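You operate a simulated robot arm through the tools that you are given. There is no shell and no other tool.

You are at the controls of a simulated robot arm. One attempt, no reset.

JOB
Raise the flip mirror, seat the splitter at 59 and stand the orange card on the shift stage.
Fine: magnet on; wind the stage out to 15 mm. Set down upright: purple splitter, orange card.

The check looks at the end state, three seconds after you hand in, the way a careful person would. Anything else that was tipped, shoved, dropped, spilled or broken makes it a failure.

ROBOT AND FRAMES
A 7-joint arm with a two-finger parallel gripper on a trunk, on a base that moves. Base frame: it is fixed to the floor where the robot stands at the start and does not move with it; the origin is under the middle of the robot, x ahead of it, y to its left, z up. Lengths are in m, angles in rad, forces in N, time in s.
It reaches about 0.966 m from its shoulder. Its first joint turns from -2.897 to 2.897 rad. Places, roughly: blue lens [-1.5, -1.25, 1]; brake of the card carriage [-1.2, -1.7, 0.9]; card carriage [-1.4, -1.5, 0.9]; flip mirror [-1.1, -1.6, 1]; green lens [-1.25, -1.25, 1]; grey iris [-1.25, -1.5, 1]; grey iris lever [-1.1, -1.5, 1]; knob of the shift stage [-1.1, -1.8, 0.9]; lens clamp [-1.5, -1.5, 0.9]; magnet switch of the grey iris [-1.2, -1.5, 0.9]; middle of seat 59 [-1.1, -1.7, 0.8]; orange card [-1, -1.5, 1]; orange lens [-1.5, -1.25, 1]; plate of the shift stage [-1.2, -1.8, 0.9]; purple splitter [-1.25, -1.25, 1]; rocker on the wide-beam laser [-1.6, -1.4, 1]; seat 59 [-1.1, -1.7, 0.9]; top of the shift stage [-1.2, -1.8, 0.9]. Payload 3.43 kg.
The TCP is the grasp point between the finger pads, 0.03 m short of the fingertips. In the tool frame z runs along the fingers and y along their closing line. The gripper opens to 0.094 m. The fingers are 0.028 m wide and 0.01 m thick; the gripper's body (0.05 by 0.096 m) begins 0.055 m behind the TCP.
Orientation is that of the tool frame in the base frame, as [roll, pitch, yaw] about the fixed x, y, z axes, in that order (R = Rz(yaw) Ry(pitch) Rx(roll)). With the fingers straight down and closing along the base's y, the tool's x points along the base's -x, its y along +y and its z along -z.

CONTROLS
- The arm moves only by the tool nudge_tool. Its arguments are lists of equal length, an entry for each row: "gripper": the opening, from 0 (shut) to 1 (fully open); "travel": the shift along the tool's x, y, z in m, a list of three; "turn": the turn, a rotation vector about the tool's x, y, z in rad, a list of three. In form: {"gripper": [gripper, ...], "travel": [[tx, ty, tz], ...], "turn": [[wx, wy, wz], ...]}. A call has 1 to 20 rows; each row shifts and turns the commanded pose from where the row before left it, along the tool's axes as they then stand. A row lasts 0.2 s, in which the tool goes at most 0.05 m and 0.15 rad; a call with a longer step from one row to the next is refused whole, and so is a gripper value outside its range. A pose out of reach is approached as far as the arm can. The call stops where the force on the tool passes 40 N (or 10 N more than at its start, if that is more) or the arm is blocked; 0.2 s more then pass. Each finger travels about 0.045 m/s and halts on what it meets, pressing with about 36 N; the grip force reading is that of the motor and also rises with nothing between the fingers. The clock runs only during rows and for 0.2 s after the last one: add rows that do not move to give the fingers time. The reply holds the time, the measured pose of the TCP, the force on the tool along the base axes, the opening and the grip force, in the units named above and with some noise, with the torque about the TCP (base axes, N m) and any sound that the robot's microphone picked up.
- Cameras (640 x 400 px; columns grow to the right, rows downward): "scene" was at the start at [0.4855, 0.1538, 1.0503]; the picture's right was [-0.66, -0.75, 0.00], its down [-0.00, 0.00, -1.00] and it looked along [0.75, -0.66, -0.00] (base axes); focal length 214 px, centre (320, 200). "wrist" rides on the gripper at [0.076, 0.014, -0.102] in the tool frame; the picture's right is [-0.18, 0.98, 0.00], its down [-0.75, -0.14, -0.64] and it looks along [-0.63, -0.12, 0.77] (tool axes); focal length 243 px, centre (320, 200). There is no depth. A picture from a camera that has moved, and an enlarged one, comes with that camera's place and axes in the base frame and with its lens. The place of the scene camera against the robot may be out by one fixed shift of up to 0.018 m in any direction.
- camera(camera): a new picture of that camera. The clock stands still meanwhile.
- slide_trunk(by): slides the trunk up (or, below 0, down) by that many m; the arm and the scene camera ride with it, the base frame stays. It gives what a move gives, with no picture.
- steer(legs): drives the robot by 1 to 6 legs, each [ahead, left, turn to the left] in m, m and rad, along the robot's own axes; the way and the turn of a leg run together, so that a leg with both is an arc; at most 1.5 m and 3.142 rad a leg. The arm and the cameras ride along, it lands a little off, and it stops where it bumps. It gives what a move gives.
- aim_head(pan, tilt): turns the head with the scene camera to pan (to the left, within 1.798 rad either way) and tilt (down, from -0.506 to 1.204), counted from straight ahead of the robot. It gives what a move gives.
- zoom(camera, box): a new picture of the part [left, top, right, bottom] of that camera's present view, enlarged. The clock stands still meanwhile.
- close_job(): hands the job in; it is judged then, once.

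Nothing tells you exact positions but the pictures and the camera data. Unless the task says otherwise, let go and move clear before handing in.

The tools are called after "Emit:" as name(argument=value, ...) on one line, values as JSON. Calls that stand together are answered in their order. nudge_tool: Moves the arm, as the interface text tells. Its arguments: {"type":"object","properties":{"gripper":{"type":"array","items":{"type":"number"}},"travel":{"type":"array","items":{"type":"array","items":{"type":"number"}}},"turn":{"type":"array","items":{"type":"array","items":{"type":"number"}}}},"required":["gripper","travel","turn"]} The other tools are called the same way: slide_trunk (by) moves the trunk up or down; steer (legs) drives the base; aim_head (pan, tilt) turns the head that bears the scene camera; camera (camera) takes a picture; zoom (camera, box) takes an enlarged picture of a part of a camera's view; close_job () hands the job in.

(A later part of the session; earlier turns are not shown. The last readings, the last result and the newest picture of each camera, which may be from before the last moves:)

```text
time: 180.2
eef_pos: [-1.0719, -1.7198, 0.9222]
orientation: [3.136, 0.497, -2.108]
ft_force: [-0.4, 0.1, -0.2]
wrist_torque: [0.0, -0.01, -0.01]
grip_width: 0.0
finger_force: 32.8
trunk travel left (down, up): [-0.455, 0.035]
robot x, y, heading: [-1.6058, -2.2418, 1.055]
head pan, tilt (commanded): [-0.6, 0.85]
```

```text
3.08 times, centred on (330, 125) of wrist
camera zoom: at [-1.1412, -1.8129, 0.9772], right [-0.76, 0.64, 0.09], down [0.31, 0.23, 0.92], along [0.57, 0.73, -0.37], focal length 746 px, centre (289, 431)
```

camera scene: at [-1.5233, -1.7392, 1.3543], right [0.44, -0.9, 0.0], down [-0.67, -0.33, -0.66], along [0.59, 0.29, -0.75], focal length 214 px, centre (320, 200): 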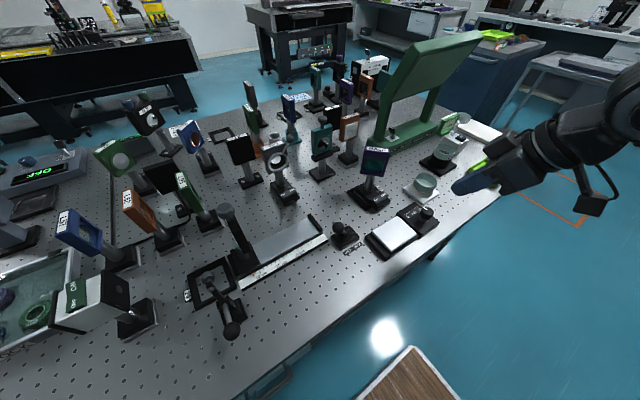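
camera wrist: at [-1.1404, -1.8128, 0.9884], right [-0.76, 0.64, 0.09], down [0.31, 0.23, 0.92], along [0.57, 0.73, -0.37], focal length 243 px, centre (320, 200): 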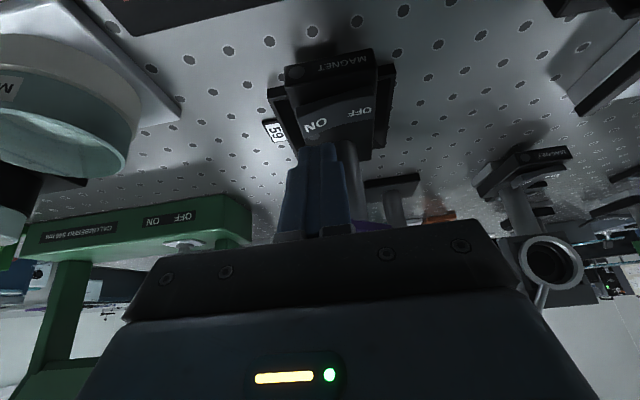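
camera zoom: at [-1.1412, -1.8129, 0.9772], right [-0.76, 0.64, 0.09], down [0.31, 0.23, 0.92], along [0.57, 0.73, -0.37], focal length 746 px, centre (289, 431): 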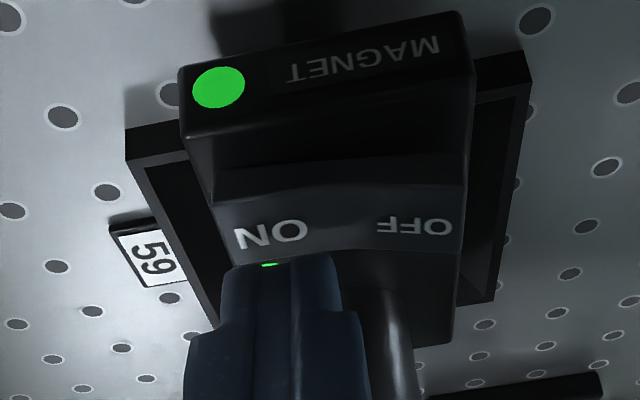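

The rocker flipped and the green lamp lit: the splitter's magnet is on. Retract back along the approach, then look.

Emit:
nudge_tool(gripper=[0, 0, 0, 0, 0, 0], travel=[[-0.0029, 0, -0.0053], [-0.0058, 0, -0.0105], [0, 0, -0.035], [0, 0, -0.04], [0, 0, -0.04], [0, 0, 0]], turn=[[0, 0, 0], [0, 0, 0], [0, 0, 0], [0, 0, 0], [0, 0, 0], [0, 0, 0]])

Emit:
camera(camera="scene")

Emit:
zoom(camera="scene", box=[300, 80, 480, 250])

```text
time: 181.6
eef_pos: [-1.0982, -1.7654, 1.0434]
orientation: [3.135, 0.497, -2.106]
ft_force: [-0.5, 0.9, -0.4]
wrist_torque: [-0.01, 0.03, -0.05]
grip_width: 0.0002
finger_force: 32.8
trunk travel left (down, up): [-0.455, 0.035]
robot x, y, heading: [-1.6097, -2.2444, 1.059]
head pan, tilt (commanded): [-0.6, 0.85]
```

```text
taken
camera scene: at [-1.5233, -1.7393, 1.3543], right [0.44, -0.9, 0.0], down [-0.67, -0.33, -0.66], along [0.59, 0.29, -0.75], focal length 214 px, centre (320, 200)
```

scene: 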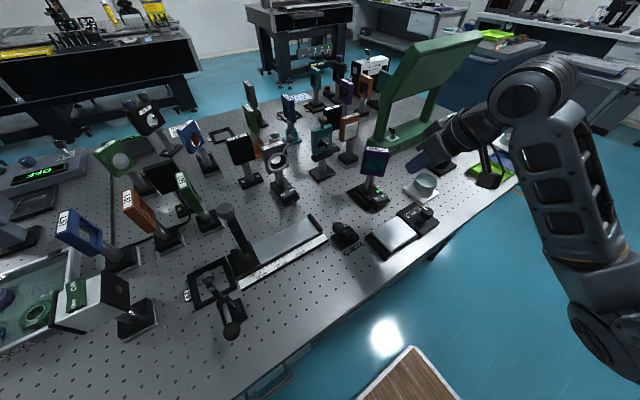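

```text
2.35 times, centred on (390, 165) of scene
camera zoom: at [-1.5233, -1.7393, 1.3543], right [0.44, -0.9, 0.0], down [-0.67, -0.33, -0.66], along [0.59, 0.29, -0.75], focal length 505 px, centre (155, 282)
```

zoom: 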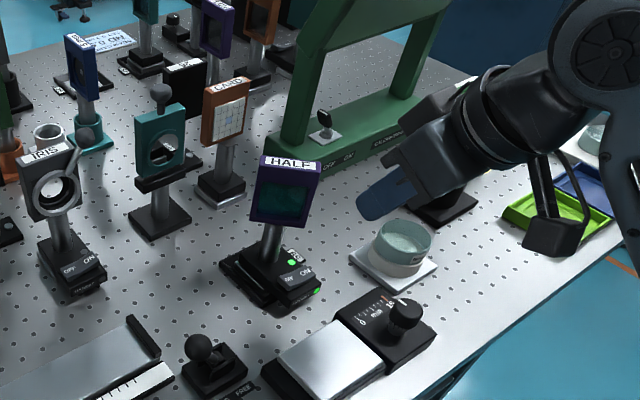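

Both green lamps on the splitter base are lit. Next: restore the tool to vertical, drive forward again and view the orange card from above.

Emit:
nudge_tool(gripper=[0.3, 0.6, 0.9, 0.9, 0.9, 0.9, 0.9, 0.9, 0.9], travel=[[-0.012, 0, -0.03], [-0.015, 0, -0.04], [-0.015, 0, -0.04], [-0.015, 0, -0.04], [0, 0, 0], [0, 0, 0], [0, 0, 0], [0, 0, 0], [0, 0, 0]], turn=[[0, 0, 0], [0, 0, 0], [0, 0, 0], [0, 0, 0], [0, 0.125, 0], [0, 0.125, 0], [0, 0.125, 0], [0, 0.122, 0], [0, 0, 0]])

```text
time: 183.6
eef_pos: [-1.1086, -1.7863, 1.2024]
orientation: [3.136, -0.004, -2.104]
ft_force: [-0.2, -0.4, -0.3]
wrist_torque: [-0.02, -0.02, 0.01]
grip_width: 0.0846
finger_force: 0.0
trunk travel left (down, up): [-0.455, 0.035]
robot x, y, heading: [-1.6091, -2.2469, 1.059]
head pan, tilt (commanded): [-0.6, 0.85]
```

Emit:
steer(legs=[[0.12, 0, 0]])

Emit:
nudge_tool(gripper=[0.9, 0.9, 0.9], travel=[[-0.04, -0.02, 0], [-0.04, -0.02, 0], [0, 0, 0]], turn=[[0, 0, 0], [0, 0, 0], [0, 0, 0]])

Emit:
camera(camera="wrist")

Emit:
zoom(camera="wrist", box=[200, 40, 400, 170])

Emit:
camera(camera="scene")

```text
time: 184.9
eef_pos: [-1.0513, -1.6807, 1.2029]
orientation: [3.137, 0.001, -2.104]
ft_force: [-0.4, -0.1, 0.1]
wrist_torque: [0.01, -0.01, -0.01]
grip_width: 0.0847
finger_force: 0.0
trunk travel left (down, up): [-0.455, 0.035]
robot x, y, heading: [-1.5454, -2.1417, 1.06]
head pan, tilt (commanded): [-0.6, 0.85]
```

```text
time: 185.7
eef_pos: [-0.9767, -1.6312, 1.2007]
orientation: [3.137, 0.001, -2.102]
ft_force: [0.3, 0.4, 0.0]
wrist_torque: [-0.01, 0.0, 0.02]
grip_width: 0.0848
finger_force: 0.1
trunk travel left (down, up): [-0.455, 0.035]
robot x, y, heading: [-1.5502, -2.1395, 1.061]
head pan, tilt (commanded): [-0.6, 0.85]
```

```text
taken
camera wrist: at [-1.0263, -1.6893, 1.303], right [-0.75, 0.66, 0.0], down [0.51, 0.58, 0.64], along [0.42, 0.49, -0.77], focal length 243 px, centre (320, 200)
```

wrist: 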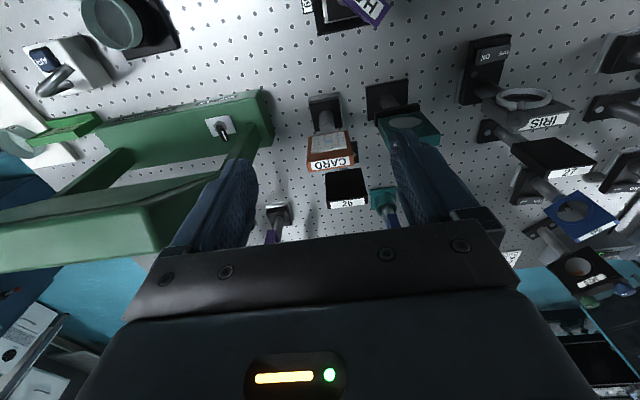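

```text
3.08 times, centred on (300, 105) of wrist
camera zoom: at [-1.0263, -1.6893, 1.303], right [-0.75, 0.66, 0.0], down [0.51, 0.58, 0.64], along [0.42, 0.49, -0.77], focal length 746 px, centre (382, 492)
```

zoom: 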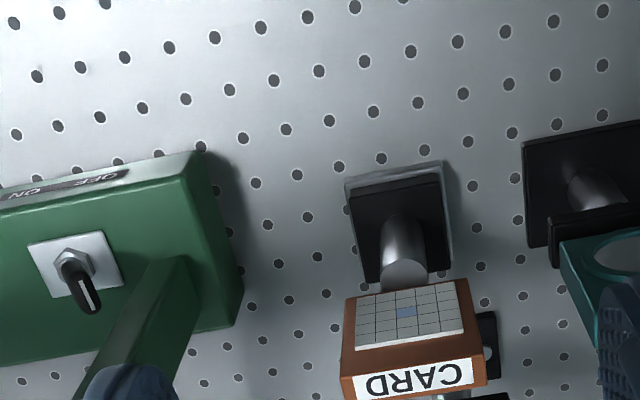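

```text
taken
camera scene: at [-1.4655, -1.6345, 1.3543], right [0.44, -0.9, 0.0], down [-0.67, -0.33, -0.66], along [0.59, 0.29, -0.75], focal length 214 px, centre (320, 200)
```

scene: 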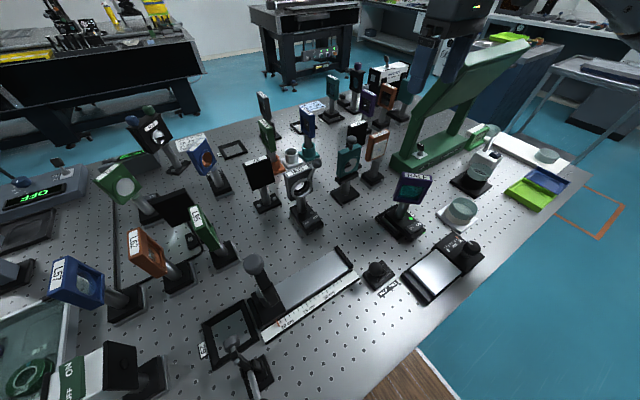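

Emit:
zoom(camera="wrist", box=[290, 85, 370, 185])

Emit:
zoom(camera="scene", box=[320, 100, 440, 200])

```text
4.00 times, centred on (330, 135) of wrist
camera zoom: at [-1.0263, -1.6893, 1.303], right [-0.75, 0.66, 0.0], down [0.51, 0.58, 0.64], along [0.42, 0.49, -0.77], focal length 970 px, centre (280, 460)
```

zoom: 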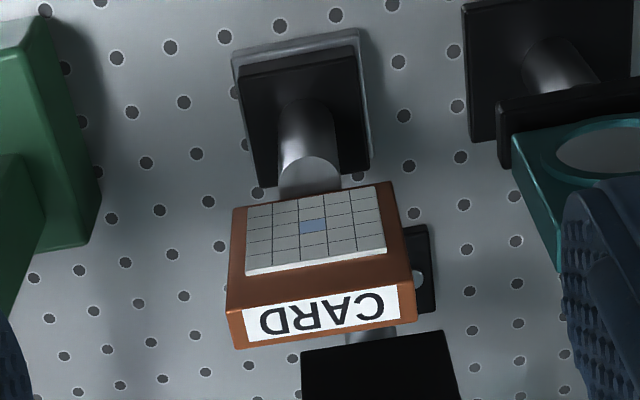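

```text
4.00 times, centred on (380, 150) of scene
camera zoom: at [-1.4655, -1.6345, 1.3543], right [0.44, -0.9, 0.0], down [-0.67, -0.33, -0.66], along [0.59, 0.29, -0.75], focal length 858 px, centre (80, 400)
```

zoom: 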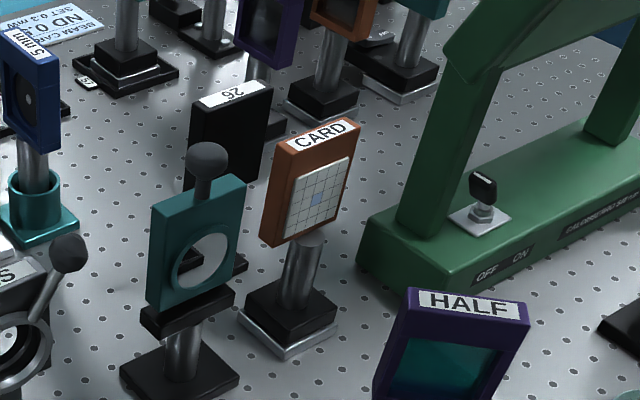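

The card's frame (63+ mm wide, aligned with the table) has its top centre at (-0.922,-1.548,1.016). The green press is ~40 mm clear of the left finger. Move above the card and check.

Emit:
nudge_tool(gripper=[0.92, 0.92, 0.92, 0.92, 0.92, 0.92], travel=[[-0.033, -0.0017, 0], [-0.033, -0.0016, 0], [-0.033, -0.0016, 0], [0, 0, 0.045], [0, 0, 0.04], [0, 0, 0]], turn=[[0, 0, 0.002], [0, 0, 0.002], [0, 0, 0], [0, 0, 0], [0, 0, 0], [0, 0, 0]])

Emit:
camera(camera="wrist")

Emit:
zoom(camera="wrist", box=[240, 60, 400, 200])

Emit:
zoom(camera="scene", box=[320, 80, 460, 200])

```text
time: 187.1
eef_pos: [-0.9221, -1.5474, 1.1156]
orientation: [3.135, 0.0, -2.107]
ft_force: [0.7, 0.9, 0.0]
wrist_torque: [0.01, -0.03, 0.02]
grip_width: 0.0868
finger_force: 0.2
trunk travel left (down, up): [-0.455, 0.035]
robot x, y, heading: [-1.5458, -2.1396, 1.055]
head pan, tilt (commanded): [-0.6, 0.85]
```

```text
taken
camera wrist: at [-0.9728, -1.6057, 1.2191], right [-0.75, 0.66, 0.0], down [0.51, 0.57, 0.64], along [0.42, 0.48, -0.77], focal length 243 px, centre (320, 200)
```

wrist: 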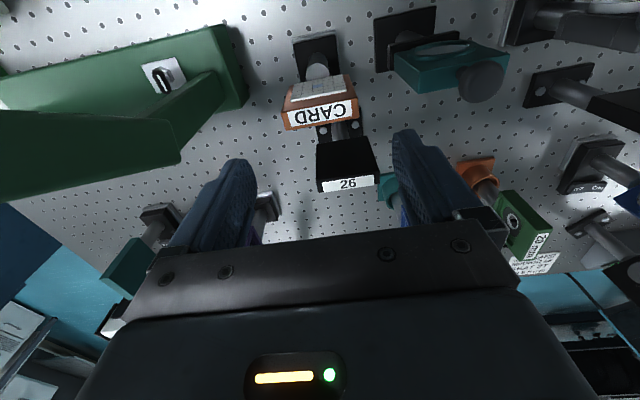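

```text
2.86 times, centred on (320, 130) of wrist
camera zoom: at [-0.9728, -1.6057, 1.2191], right [-0.75, 0.66, 0.0], down [0.51, 0.57, 0.64], along [0.42, 0.48, -0.77], focal length 693 px, centre (320, 400)
```

zoom: 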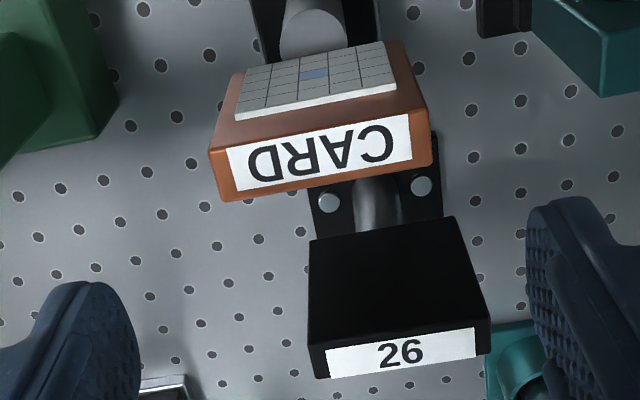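

```text
3.33 times, centred on (390, 140) of scene
camera zoom: at [-1.4655, -1.6344, 1.3543], right [0.44, -0.9, 0.0], down [-0.67, -0.33, -0.66], along [0.59, 0.29, -0.75], focal length 715 px, centre (87, 400)
```

zoom: 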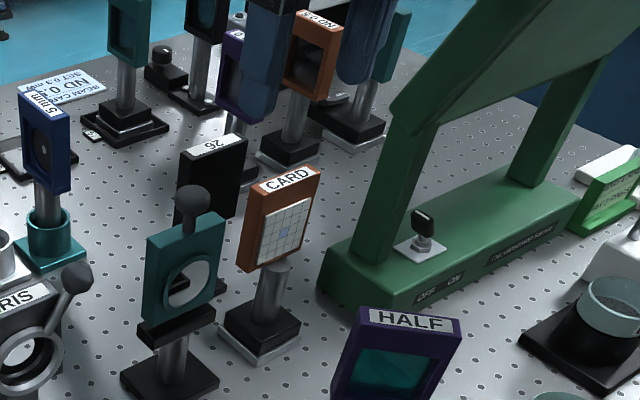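

The card is centred between the fingers. Lower to grip its side edges.

Emit:
nudge_tool(gripper=[0.92, 0.92, 0.92, 0.92], travel=[[0.0015, 0.0005, 0.045], [0, 0, 0.04], [0, 0, 0.034], [0, 0, 0]], turn=[[0, 0, 0], [0, 0, 0], [0, 0, 0], [0, 0, 0]])

Emit:
camera(camera="wrist")

Emit:
zoom(camera="scene", box=[320, 80, 460, 200])

```text
time: 188.1
eef_pos: [-0.9252, -1.5495, 0.9961]
orientation: [3.136, 0.001, -2.107]
ft_force: [-0.8, 0.7, 0.3]
wrist_torque: [-0.01, 0.01, 0.01]
grip_width: 0.0865
finger_force: 0.0
trunk travel left (down, up): [-0.455, 0.035]
robot x, y, heading: [-1.5504, -2.1407, 1.057]
head pan, tilt (commanded): [-0.6, 0.85]
```

```text
taken
camera wrist: at [-0.9755, -1.6086, 1.0987], right [-0.75, 0.66, 0.0], down [0.51, 0.57, 0.64], along [0.42, 0.48, -0.77], focal length 243 px, centre (320, 200)
```

wrist: 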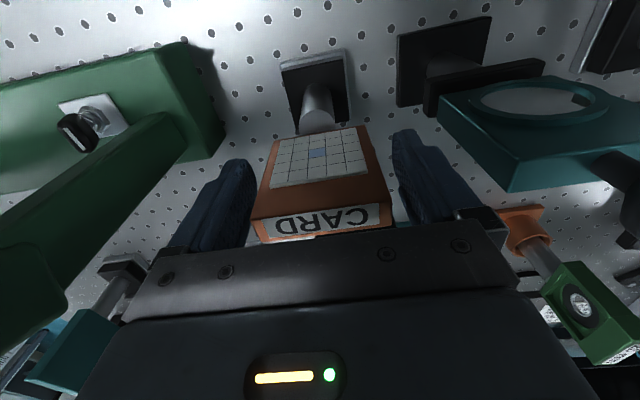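

```text
3.33 times, centred on (390, 140) of scene
camera zoom: at [-1.4655, -1.6344, 1.3543], right [0.44, -0.9, 0.0], down [-0.67, -0.33, -0.66], along [0.59, 0.29, -0.75], focal length 715 px, centre (87, 400)
```

zoom: 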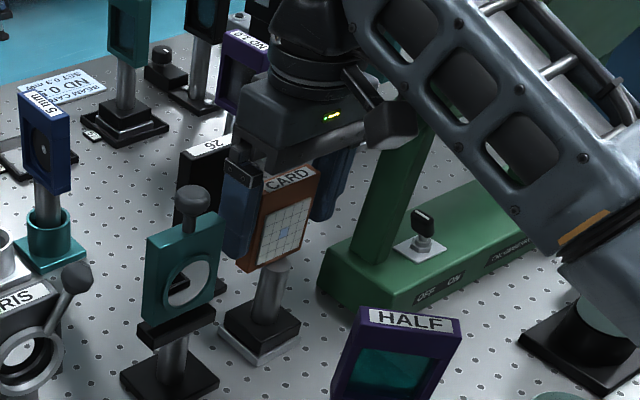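

Card is between the pads; nothing touched. Close.

Emit:
nudge_tool(gripper=[0.75, 0.7, 0.6, 0.5, 0.5], travel=[[0, 0, 0], [0, 0, 0], [0, 0, 0], [0, 0, 0], [0, 0, 0]], turn=[[0, 0, 0], [0, 0, 0], [0, 0, 0], [0, 0, 0], [0, 0, 0]])

Emit:
nudge_tool(gripper=[0.5, 0.5, 0.5, 0.5], travel=[[0, 0, -0.01], [0, 0, -0.015], [0, 0, -0.015], [0, 0, 0]], turn=[[0, 0, 0], [0, 0, 0], [0, 0, 0], [0, 0, 0]])

Emit:
zoom(camera="scene", box=[320, 80, 460, 200])

Emit:
camera(camera="wrist")

```text
time: 189.3
eef_pos: [-0.925, -1.5496, 0.9965]
orientation: [3.135, 0.002, -2.106]
ft_force: [0.7, 1.9, -0.6]
wrist_torque: [0.01, -0.09, 0.03]
grip_width: 0.0677
finger_force: 36.1
trunk travel left (down, up): [-0.455, 0.035]
robot x, y, heading: [-1.5547, -2.1418, 1.059]
head pan, tilt (commanded): [-0.6, 0.85]
```

```text
time: 190.3
eef_pos: [-0.9248, -1.5489, 1.0383]
orientation: [3.136, -0.001, -2.106]
ft_force: [-0.2, 0.6, -4.6]
wrist_torque: [0.05, -0.03, 0.01]
grip_width: 0.0677
finger_force: 36.3
trunk travel left (down, up): [-0.455, 0.035]
robot x, y, heading: [-1.5517, -2.1459, 1.058]
head pan, tilt (commanded): [-0.6, 0.85]
```

```text
3.33 times, centred on (390, 140) of scene
camera zoom: at [-1.4654, -1.6343, 1.3543], right [0.44, -0.9, 0.0], down [-0.67, -0.33, -0.66], along [0.59, 0.29, -0.75], focal length 715 px, centre (87, 400)
```

zoom: 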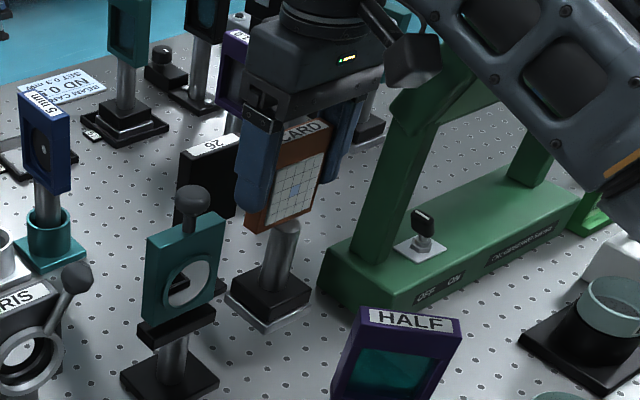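

```text
taken
camera wrist: at [-0.974, -1.6083, 1.1388], right [-0.75, 0.66, 0.01], down [0.51, 0.57, 0.64], along [0.42, 0.48, -0.77], focal length 243 px, centre (320, 200)
```

wrist: 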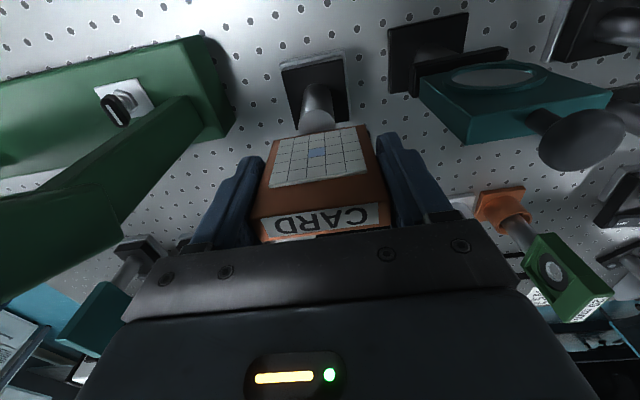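

The card is lifted (4.6 N). Raise it high, then back the base up 0.12 m so the stage is within comfortable reach.

Emit:
nudge_tool(gripper=[0.5, 0.5, 0.5, 0.5, 0.5, 0.5], travel=[[0, 0, -0.042], [0, 0, -0.042], [0, 0, -0.042], [0, 0, -0.042], [0, 0, -0.042], [0, 0, 0]], turn=[[0, 0, 0], [0, 0, 0], [0, 0, 0], [0, 0, 0], [0, 0, 0], [0, 0, 0]])

Emit:
camera(camera="scene")

```text
time: 191.7
eef_pos: [-0.9217, -1.5498, 1.25]
orientation: [3.137, 0.0, -2.108]
ft_force: [0.2, 0.5, -5.8]
wrist_torque: [0.05, -0.05, -0.01]
grip_width: 0.0674
finger_force: 36.2
trunk travel left (down, up): [-0.455, 0.035]
robot x, y, heading: [-1.5494, -2.1387, 1.059]
head pan, tilt (commanded): [-0.6, 0.85]
```

```text
taken
camera scene: at [-1.4655, -1.6344, 1.3543], right [0.44, -0.9, 0.0], down [-0.67, -0.33, -0.66], along [0.59, 0.29, -0.75], focal length 214 px, centre (320, 200)
```

scene: 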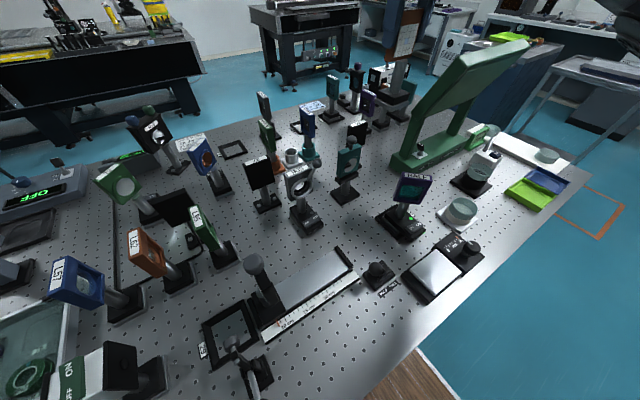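

Emit:
steer(legs=[[-0.12, 0, 0]])

Emit:
aim_head(pan=-0.7, tilt=0.95)

Emit:
camera(camera="scene")

Emit:
camera(camera="wrist")

```text
time: 192.9
eef_pos: [-0.9802, -1.6536, 1.2498]
orientation: [3.137, -0.001, -2.108]
ft_force: [0.5, 0.1, -5.2]
wrist_torque: [0.05, -0.05, 0.0]
grip_width: 0.0677
finger_force: 35.7
trunk travel left (down, up): [-0.455, 0.035]
robot x, y, heading: [-1.6107, -2.2487, 1.059]
head pan, tilt (commanded): [-0.6, 0.85]
```

```text
time: 193.6
eef_pos: [-0.9798, -1.6549, 1.2484]
orientation: [3.136, -0.001, -2.108]
ft_force: [-0.1, 0.4, -5.1]
wrist_torque: [0.01, -0.06, 0.05]
grip_width: 0.0679
finger_force: 35.7
trunk travel left (down, up): [-0.455, 0.035]
robot x, y, heading: [-1.6104, -2.2484, 1.062]
head pan, tilt (commanded): [-0.7, 0.949]
```

```text
taken
camera scene: at [-1.527, -1.7492, 1.3468], right [0.35, -0.94, 0.0], down [-0.76, -0.29, -0.58], along [0.54, 0.21, -0.81], focal length 214 px, centre (320, 200)
```

scene: 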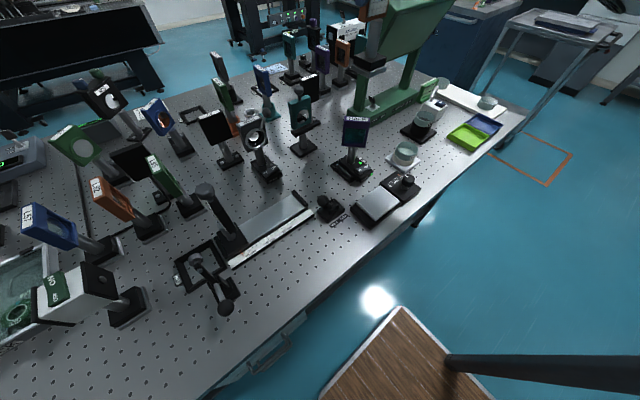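

```text
taken
camera wrist: at [-1.0306, -1.7139, 1.3513], right [-0.75, 0.66, 0.01], down [0.51, 0.57, 0.64], along [0.42, 0.48, -0.77], focal length 243 px, centre (320, 200)
```

wrist: 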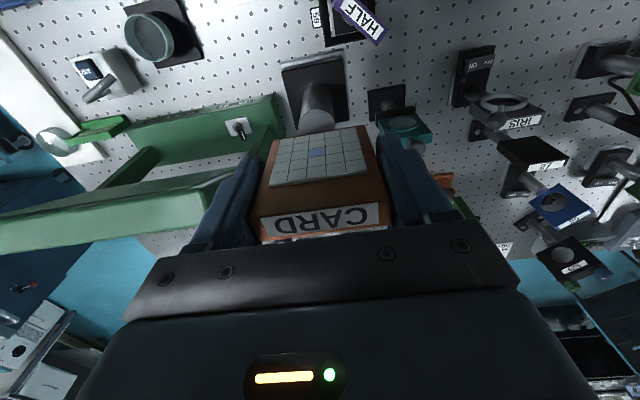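

The card is held high. I need an accurate view of the stage plate, so I'll move to one side of it where the held card doesn't block the wrist camera.

Emit:
nudge_tool(gripper=[0.5, 0.5, 0.5, 0.5, 0.5], travel=[[0.0434, -0.011, 0], [0.0434, -0.011, 0], [0.0434, -0.011, 0], [0.0434, -0.011, 0], [0, 0, 0]], turn=[[0, 0, 0], [0, 0, 0], [0, 0, 0], [0, 0, 0], [0, 0, 0]])

Emit:
camera(camera="wrist")

Emit:
zoom(camera="wrist", box=[330, 0, 490, 100])

Emit:
zoom(camera="scene", box=[330, 160, 440, 240])

```text
time: 194.8
eef_pos: [-1.0337, -1.828, 1.2492]
orientation: [3.136, 0.0, -2.108]
ft_force: [-0.2, -1.1, -5.1]
wrist_torque: [0.01, -0.02, -0.01]
grip_width: 0.0678
finger_force: 35.7
trunk travel left (down, up): [-0.455, 0.035]
robot x, y, heading: [-1.6079, -2.2444, 1.061]
head pan, tilt (commanded): [-0.7, 0.949]
```

```text
taken
camera wrist: at [-1.0835, -1.8878, 1.3517], right [-0.75, 0.66, 0.01], down [0.51, 0.57, 0.64], along [0.42, 0.48, -0.77], focal length 243 px, centre (320, 200)
```

wrist: 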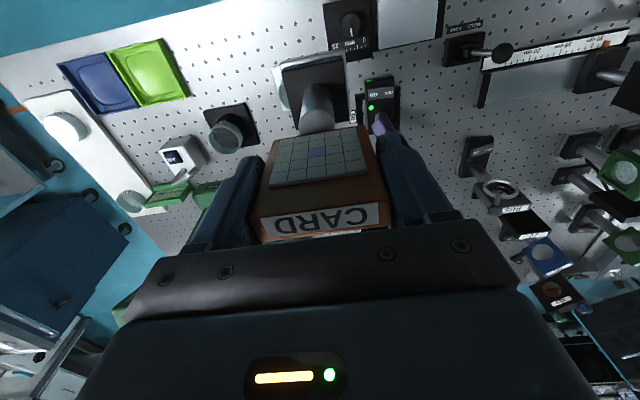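

```text
4.00 times, centred on (410, 50) of wrist
camera zoom: at [-1.0835, -1.8878, 1.3517], right [-0.75, 0.66, 0.01], down [0.51, 0.57, 0.64], along [0.42, 0.48, -0.77], focal length 970 px, centre (-40, 800)
```

zoom: 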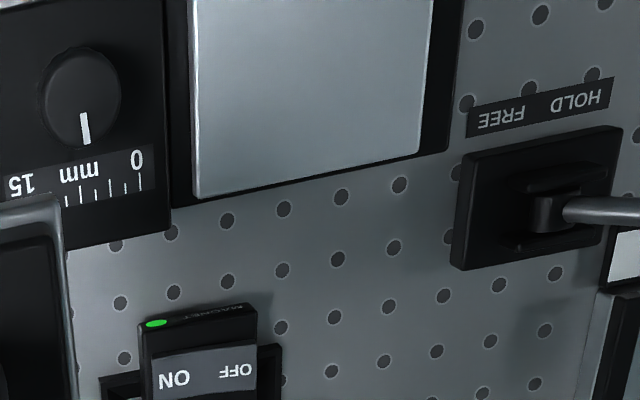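

```text
5.00 times, centred on (385, 200) of scene
camera zoom: at [-1.527, -1.7493, 1.3468], right [0.35, -0.94, 0.0], down [-0.76, -0.29, -0.58], along [0.54, 0.2, -0.81], focal length 1072 px, centre (-5, 200)
```

zoom: 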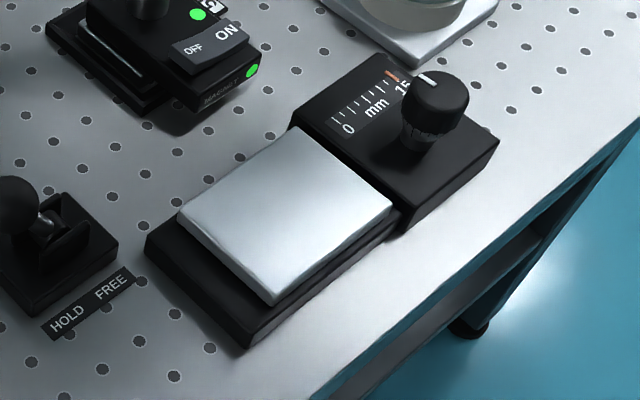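

The plate's white top is ~90 × 68 mm at z≈0.886, centre about (-1.171,-1.7785). Now measure where the card's base hangs relative to the tool.

Emit:
zoom(camera="wrist", box=[260, 40, 380, 140])

Emit:
zoom(camera="scene", box=[360, 0, 520, 120])

```text
4.00 times, centred on (320, 90) of wrist
camera zoom: at [-1.0835, -1.8878, 1.3517], right [-0.75, 0.66, 0.01], down [0.51, 0.57, 0.64], along [0.42, 0.48, -0.77], focal length 970 px, centre (320, 640)
```

zoom: 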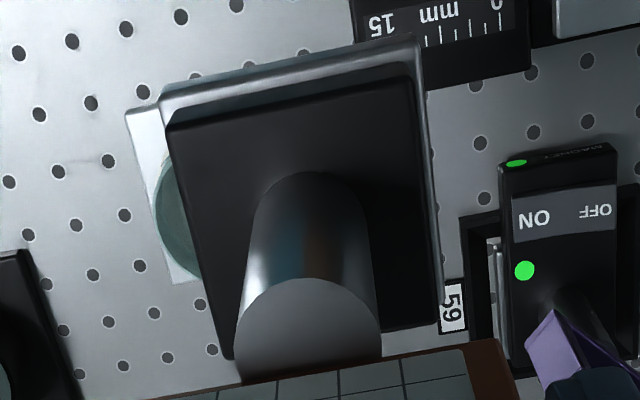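

```text
3.33 times, centred on (440, 60) of scene
camera zoom: at [-1.527, -1.7493, 1.3468], right [0.35, -0.94, 0.0], down [-0.76, -0.29, -0.58], along [0.54, 0.2, -0.81], focal length 715 px, centre (-80, 667)
```

zoom: 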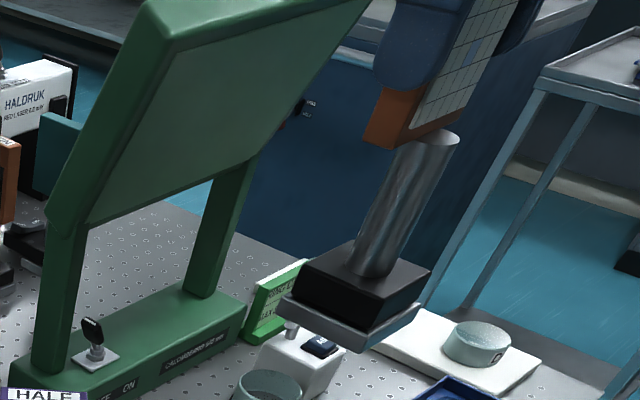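

The card's foot centre hangs 10 mm toward me from the tool axis, aligned with the plate. I'll move over the plate centre and lower partway.

Emit:
nudge_tool(gripper=[0.5, 0.5, 0.5, 0.5, 0.5, 0.5, 0.5, 0.5, 0.5], travel=[[0.0047, 0.0358, 0], [0.0047, 0.0358, 0], [0.0047, 0.0358, 0], [0.0048, 0.0358, 0], [0, 0, 0.045], [0, 0, 0.045], [0, 0, 0.045], [0, 0, 0.04], [0, 0, 0]], turn=[[0, 0, 0], [0, 0, 0], [0, 0, 0], [0, 0, 0], [0, 0, 0], [0, 0, 0], [0, 0, 0], [0, 0, 0], [0, 0, 0]])

Emit:
zoom(camera="scene", box=[320, 120, 460, 240])

Emit:
camera(camera="wrist")

Emit:
zoom(camera="wrist", box=[240, 20, 400, 140])

```text
time: 196.8
eef_pos: [-1.1644, -1.7705, 1.0743]
orientation: [3.136, -0.001, -2.107]
ft_force: [-0.3, 0.4, -4.8]
wrist_torque: [0.05, -0.04, -0.01]
grip_width: 0.0675
finger_force: 35.4
trunk travel left (down, up): [-0.455, 0.035]
robot x, y, heading: [-1.6076, -2.2449, 1.058]
head pan, tilt (commanded): [-0.7, 0.949]
```

```text
3.33 times, centred on (390, 180) of scene
camera zoom: at [-1.5271, -1.7492, 1.3468], right [0.35, -0.94, 0.0], down [-0.76, -0.29, -0.58], along [0.54, 0.21, -0.81], focal length 715 px, centre (87, 267)
```

zoom: 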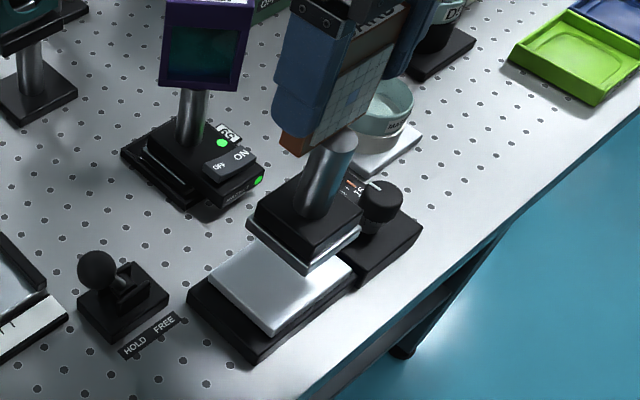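

```text
taken
camera wrist: at [-1.2145, -1.8292, 1.1764], right [-0.75, 0.66, 0.0], down [0.51, 0.57, 0.64], along [0.42, 0.48, -0.77], focal length 243 px, centre (320, 200)
```

wrist: 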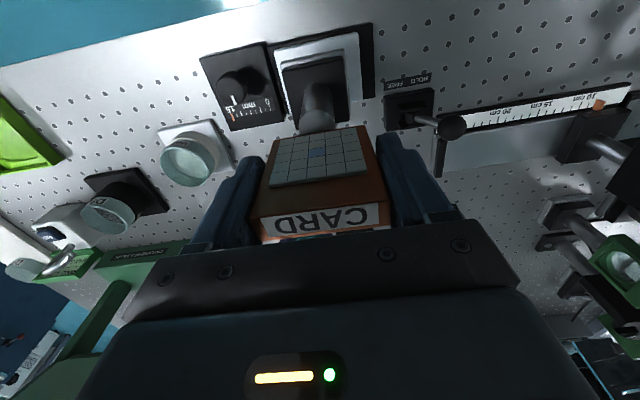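

```text
3.33 times, centred on (320, 80) of wrist
camera zoom: at [-1.2145, -1.8292, 1.1764], right [-0.75, 0.66, 0.0], down [0.51, 0.57, 0.64], along [0.42, 0.48, -0.77], focal length 809 px, centre (320, 600)
```

zoom: 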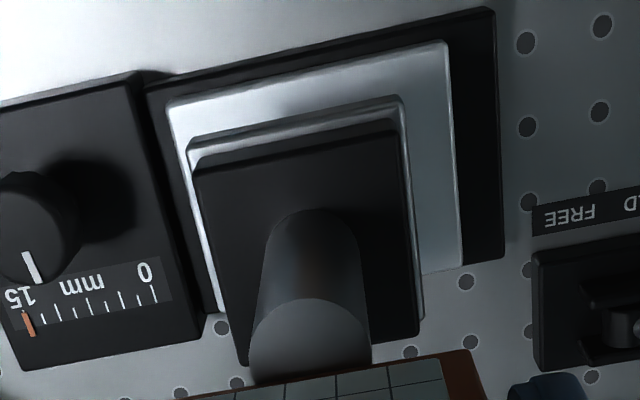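

The foot is centred over the plate within 2 mm. Small correction, then lower gently to contact.

Emit:
nudge_tool(gripper=[0.5, 0.5, 0.5, 0.5, 0.5], travel=[[0.001, 0.002, 0.015], [0, 0, 0.015], [0, 0, 0.005], [0, 0, 0.003], [0, 0, 0]], turn=[[0, 0, 0], [0, 0, 0], [0, 0, 0], [0, 0, 0], [0, 0, 0]])

Emit:
zoom(camera="scene", box=[340, 140, 440, 240])

Emit:
zoom(camera="wrist", box=[240, 20, 400, 140])

```text
time: 198.0
eef_pos: [-1.168, -1.7693, 1.0361]
orientation: [3.136, 0.0, -2.106]
ft_force: [0.5, -0.8, -5.2]
wrist_torque: [0.04, -0.01, -0.01]
grip_width: 0.0677
finger_force: 36.3
trunk travel left (down, up): [-0.455, 0.035]
robot x, y, heading: [-1.6096, -2.249, 1.059]
head pan, tilt (commanded): [-0.7, 0.949]
```

```text
4.00 times, centred on (390, 190) of scene
camera zoom: at [-1.527, -1.7492, 1.3468], right [0.35, -0.94, 0.0], down [-0.76, -0.29, -0.58], along [0.54, 0.2, -0.81], focal length 858 px, centre (40, 240)
```

zoom: 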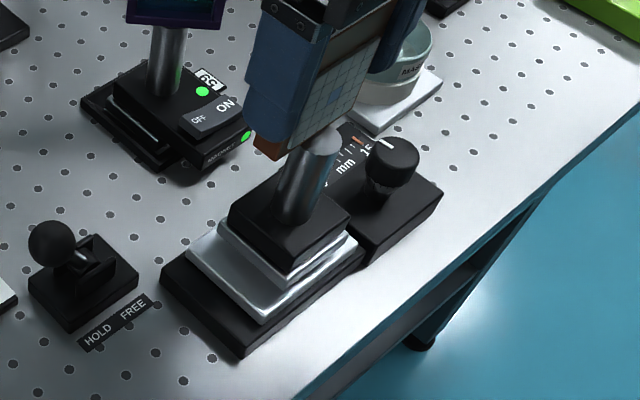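

```text
3.33 times, centred on (320, 80) of wrist
camera zoom: at [-1.217, -1.8283, 1.1391], right [-0.75, 0.66, 0.0], down [0.51, 0.57, 0.64], along [0.42, 0.48, -0.77], focal length 809 px, centre (320, 600)
```

zoom: 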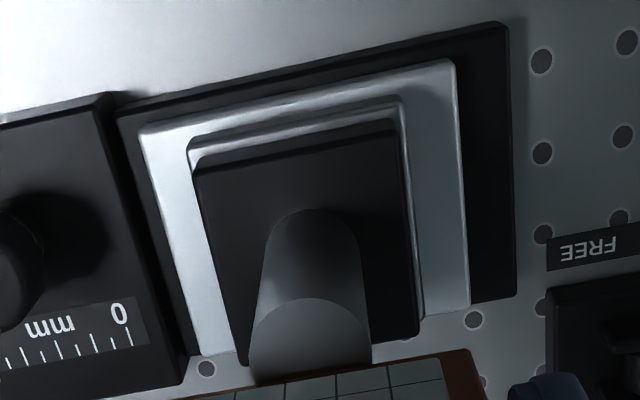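

Emit:
nudge_tool(gripper=[0.5, 0.5, 0.5], travel=[[0, 0, 0.0015], [0, 0, 0.001], [0, 0, 0]], turn=[[0, 0, 0], [0, 0, 0], [0, 0, 0]])

```text
time: 198.8
eef_pos: [-1.1675, -1.7702, 1.0338]
orientation: [3.136, 0.0, -2.107]
ft_force: [-0.1, 0.5, -5.0]
wrist_torque: [0.03, -0.02, -0.01]
grip_width: 0.0678
finger_force: 35.7
trunk travel left (down, up): [-0.455, 0.035]
robot x, y, heading: [-1.6043, -2.2468, 1.06]
head pan, tilt (commanded): [-0.7, 0.949]
```

Emit:
nudge_tool(gripper=[0.5, 0.5, 0.5], travel=[[0, 0, 0.001], [0, 0, 0.001], [0, 0, 0]], turn=[[0, 0, 0], [0, 0, 0], [0, 0, 0]])

```text
time: 199.6
eef_pos: [-1.168, -1.7682, 1.0319]
orientation: [3.136, 0.0, -2.107]
ft_force: [0.2, -0.4, -5.4]
wrist_torque: [0.02, 0.03, 0.04]
grip_width: 0.0677
finger_force: 35.7
trunk travel left (down, up): [-0.455, 0.035]
robot x, y, heading: [-1.6106, -2.2447, 1.054]
head pan, tilt (commanded): [-0.7, 0.949]
```

Emit:
nudge_tool(gripper=[0.5, 0.5, 0.5], travel=[[0, 0, 0.001], [0, 0, 0.001], [0, 0, 0]], turn=[[0, 0, 0], [0, 0, 0], [0, 0, 0]])

Emit:
zoom(camera="scene", box=[360, 180, 420, 225])

```text
time: 200.4
eef_pos: [-1.169, -1.7699, 1.0301]
orientation: [3.134, 0.001, -2.107]
ft_force: [-0.1, 0.0, -4.8]
wrist_torque: [0.01, -0.01, -0.03]
grip_width: 0.0678
finger_force: 35.9
trunk travel left (down, up): [-0.455, 0.035]
robot x, y, heading: [-1.6099, -2.2474, 1.058]
head pan, tilt (commanded): [-0.7, 0.949]
```

```text
8.89 times, centred on (390, 202) of scene
camera zoom: at [-1.527, -1.7492, 1.3468], right [0.35, -0.94, 0.0], down [-0.76, -0.29, -0.58], along [0.54, 0.2, -0.81], focal length 1906 px, centre (-302, 178)
```

zoom: 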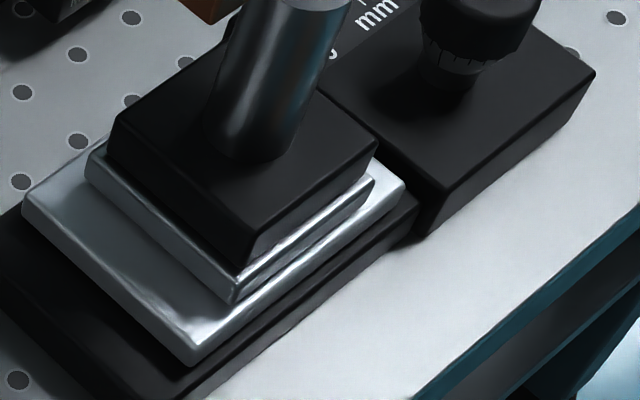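

Emit:
nudge_tool(gripper=[0.5, 0.5, 0.5], travel=[[0, 0, 0.001], [0, 0, 0.001], [0, 0, 0]], turn=[[0, 0, 0], [0, 0, 0], [0, 0, 0]])

```text
time: 201.2
eef_pos: [-1.1671, -1.7694, 1.0275]
orientation: [3.137, -0.001, -2.107]
ft_force: [0.4, 0.5, -4.7]
wrist_torque: [0.02, -0.02, -0.02]
grip_width: 0.0679
finger_force: 36.1
trunk travel left (down, up): [-0.455, 0.035]
robot x, y, heading: [-1.6102, -2.2459, 1.06]
head pan, tilt (commanded): [-0.7, 0.949]
```

Emit:
nudge_tool(gripper=[0.5, 0.5, 0.5], travel=[[0, 0, 0.001], [0, 0, 0.001], [0, 0, 0]], turn=[[0, 0, 0], [0, 0, 0], [0, 0, 0]])

Emit:
zoom(camera="scene", box=[360, 180, 420, 225])

```text
time: 202.0
eef_pos: [-1.1678, -1.7698, 1.0284]
orientation: [3.139, 0.001, -2.105]
ft_force: [-2.3, 2.0, 22.9]
wrist_torque: [-0.92, 0.18, -0.11]
grip_width: 0.068
finger_force: 36.6
trunk travel left (down, up): [-0.455, 0.035]
robot x, y, heading: [-1.6076, -2.246, 1.055]
head pan, tilt (commanded): [-0.7, 0.949]
```

```text
8.89 times, centred on (390, 202) of scene
camera zoom: at [-1.5276, -1.7495, 1.3473], right [0.35, -0.94, 0.0], down [-0.76, -0.29, -0.58], along [0.55, 0.21, -0.81], focal length 1906 px, centre (-302, 178)
```

zoom: 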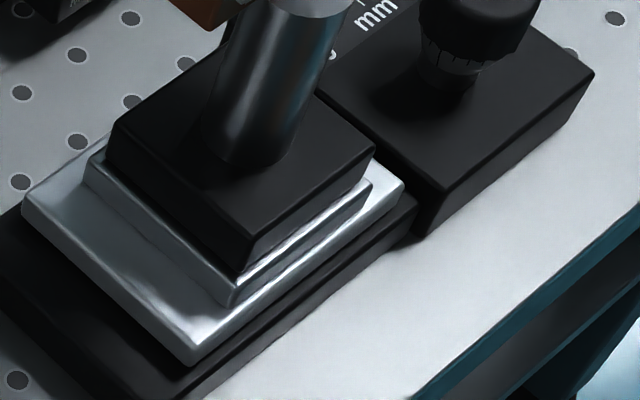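

Contact with the plate (force rose to +23 N). Ease off by a millimetre, then release.

Emit:
nudge_tool(gripper=[0.5, 0.5, 0.5], travel=[[0, 0, -0.0008], [0, 0, 0], [0, 0, 0]], turn=[[0, 0, 0], [0, 0, 0], [0, 0, 0]])

```text
time: 202.8
eef_pos: [-1.1683, -1.769, 1.0271]
orientation: [3.138, -0.001, -2.107]
ft_force: [3.1, 5.2, 10.6]
wrist_torque: [0.06, -0.6, 0.19]
grip_width: 0.0678
finger_force: 36.0
trunk travel left (down, up): [-0.455, 0.035]
robot x, y, heading: [-1.6094, -2.248, 1.061]
head pan, tilt (commanded): [-0.7, 0.949]
```

Emit:
nudge_tool(gripper=[0.5, 0.75, 0.8, 0.88, 0.92, 0.92], travel=[[0, 0, -0.0005], [0, 0, 0], [0, 0, 0], [0, 0, 0], [0, 0, 0], [0, 0, 0]], turn=[[0, 0, 0], [0, 0, 0], [0, 0, 0], [0, 0, 0], [0, 0, 0], [0, 0, 0]])

Emit:
zoom(camera="scene", box=[330, 120, 450, 230])

Emit:
camera(camera="wrist")

```text
time: 204.2
eef_pos: [-1.1679, -1.7687, 1.0269]
orientation: [3.136, 0.0, -2.106]
ft_force: [-0.1, -0.9, -0.7]
wrist_torque: [-0.01, -0.01, 0.01]
grip_width: 0.0867
finger_force: 0.1
trunk travel left (down, up): [-0.455, 0.035]
robot x, y, heading: [-1.6097, -2.244, 1.057]
head pan, tilt (commanded): [-0.7, 0.949]
```

```text
3.64 times, centred on (390, 175) of scene
camera zoom: at [-1.5271, -1.7493, 1.3468], right [0.35, -0.94, 0.0], down [-0.76, -0.29, -0.58], along [0.54, 0.21, -0.81], focal length 780 px, centre (66, 291)
```

zoom: 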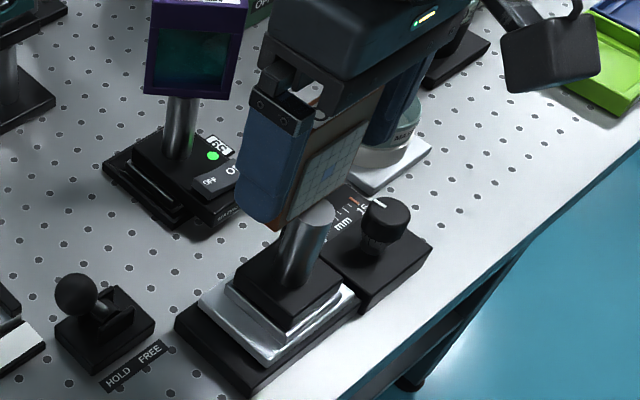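

```text
taken
camera wrist: at [-1.2184, -1.8283, 1.13], right [-0.75, 0.66, 0.01], down [0.51, 0.57, 0.64], along [0.42, 0.48, -0.77], focal length 243 px, centre (320, 200)
```

wrist: 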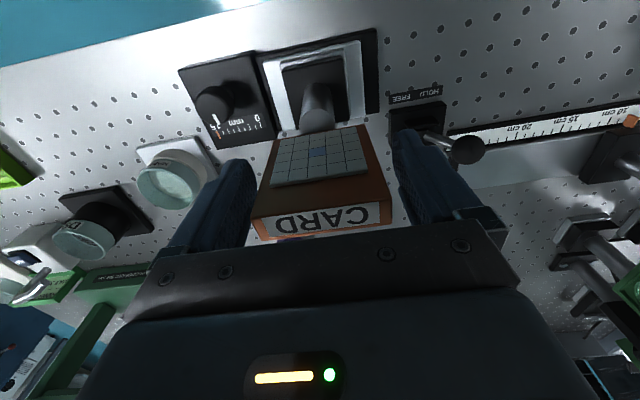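

The card stands free on the plate. Raise the tool straight up and inspect the whole scene.

Emit:
nudge_tool(gripper=[0.92, 0.92, 0.92, 0.92, 0.92, 0.92, 0.92], travel=[[0, 0, -0.02], [0, 0, -0.04], [0, 0, -0.045], [0, 0, -0.045], [0, 0, -0.045], [0, 0, -0.03], [0, 0, 0]], turn=[[0, 0, 0], [0, 0, 0], [0, 0, 0], [0, 0, 0], [0, 0, 0], [0, 0, 0], [0, 0, 0]])

Emit:
camera(camera="wrist")

Emit:
zoom(camera="wrist", box=[220, 0, 420, 130])

Emit:
camera(camera="scene")

Emit:
zoom(camera="scene", box=[260, 60, 460, 230])

```text
time: 205.8
eef_pos: [-1.167, -1.7692, 1.2555]
orientation: [3.135, 0.001, -2.107]
ft_force: [-0.3, 0.4, 0.2]
wrist_torque: [-0.02, 0.02, 0.0]
grip_width: 0.0864
finger_force: 0.1
trunk travel left (down, up): [-0.455, 0.035]
robot x, y, heading: [-1.6058, -2.2505, 1.061]
head pan, tilt (commanded): [-0.7, 0.949]
```

```text
taken
camera wrist: at [-1.2159, -1.828, 1.3584], right [-0.75, 0.66, 0.01], down [0.51, 0.57, 0.64], along [0.42, 0.48, -0.77], focal length 243 px, centre (320, 200)
```

wrist: 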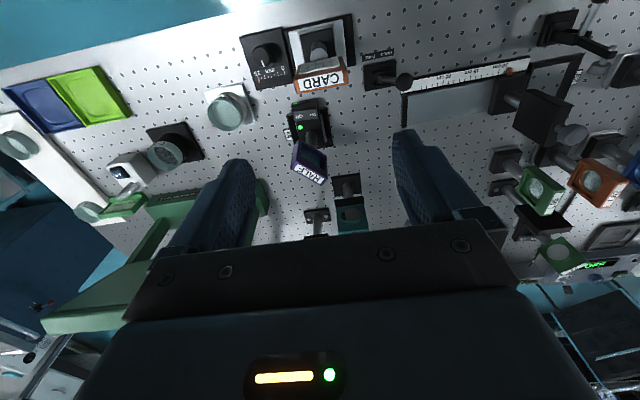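

```text
3.08 times, centred on (320, 65) of wrist
camera zoom: at [-1.2159, -1.828, 1.3584], right [-0.75, 0.66, 0.01], down [0.51, 0.57, 0.64], along [0.42, 0.48, -0.77], focal length 746 px, centre (320, 615)
```

zoom: 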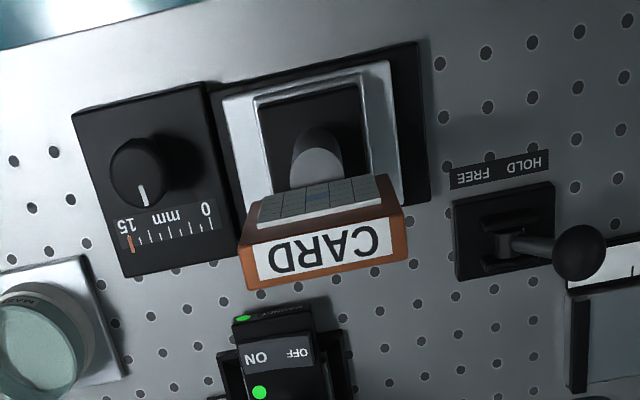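

```text
taken
camera scene: at [-1.5272, -1.7493, 1.3469], right [0.35, -0.94, 0.0], down [-0.76, -0.29, -0.58], along [0.54, 0.21, -0.81], focal length 214 px, centre (320, 200)
```

scene: 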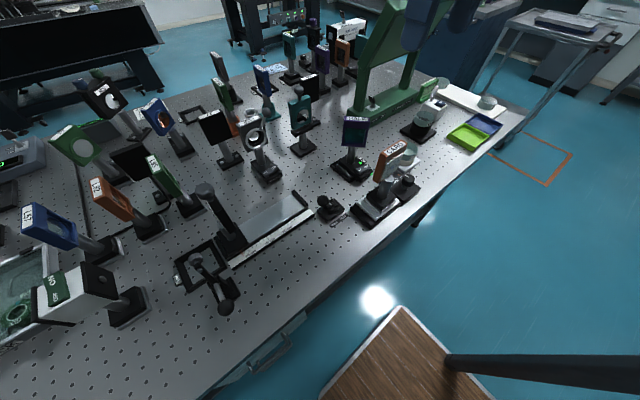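

```text
2.35 times, centred on (360, 145) of scene
camera zoom: at [-1.5272, -1.7493, 1.3469], right [0.35, -0.94, 0.0], down [-0.76, -0.29, -0.58], along [0.54, 0.21, -0.81], focal length 505 px, centre (226, 329)
```

zoom: 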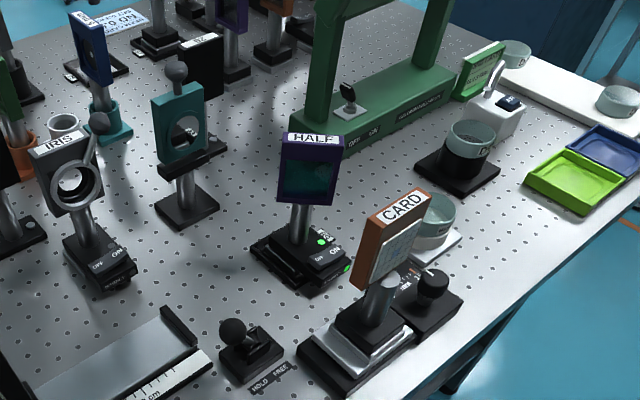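

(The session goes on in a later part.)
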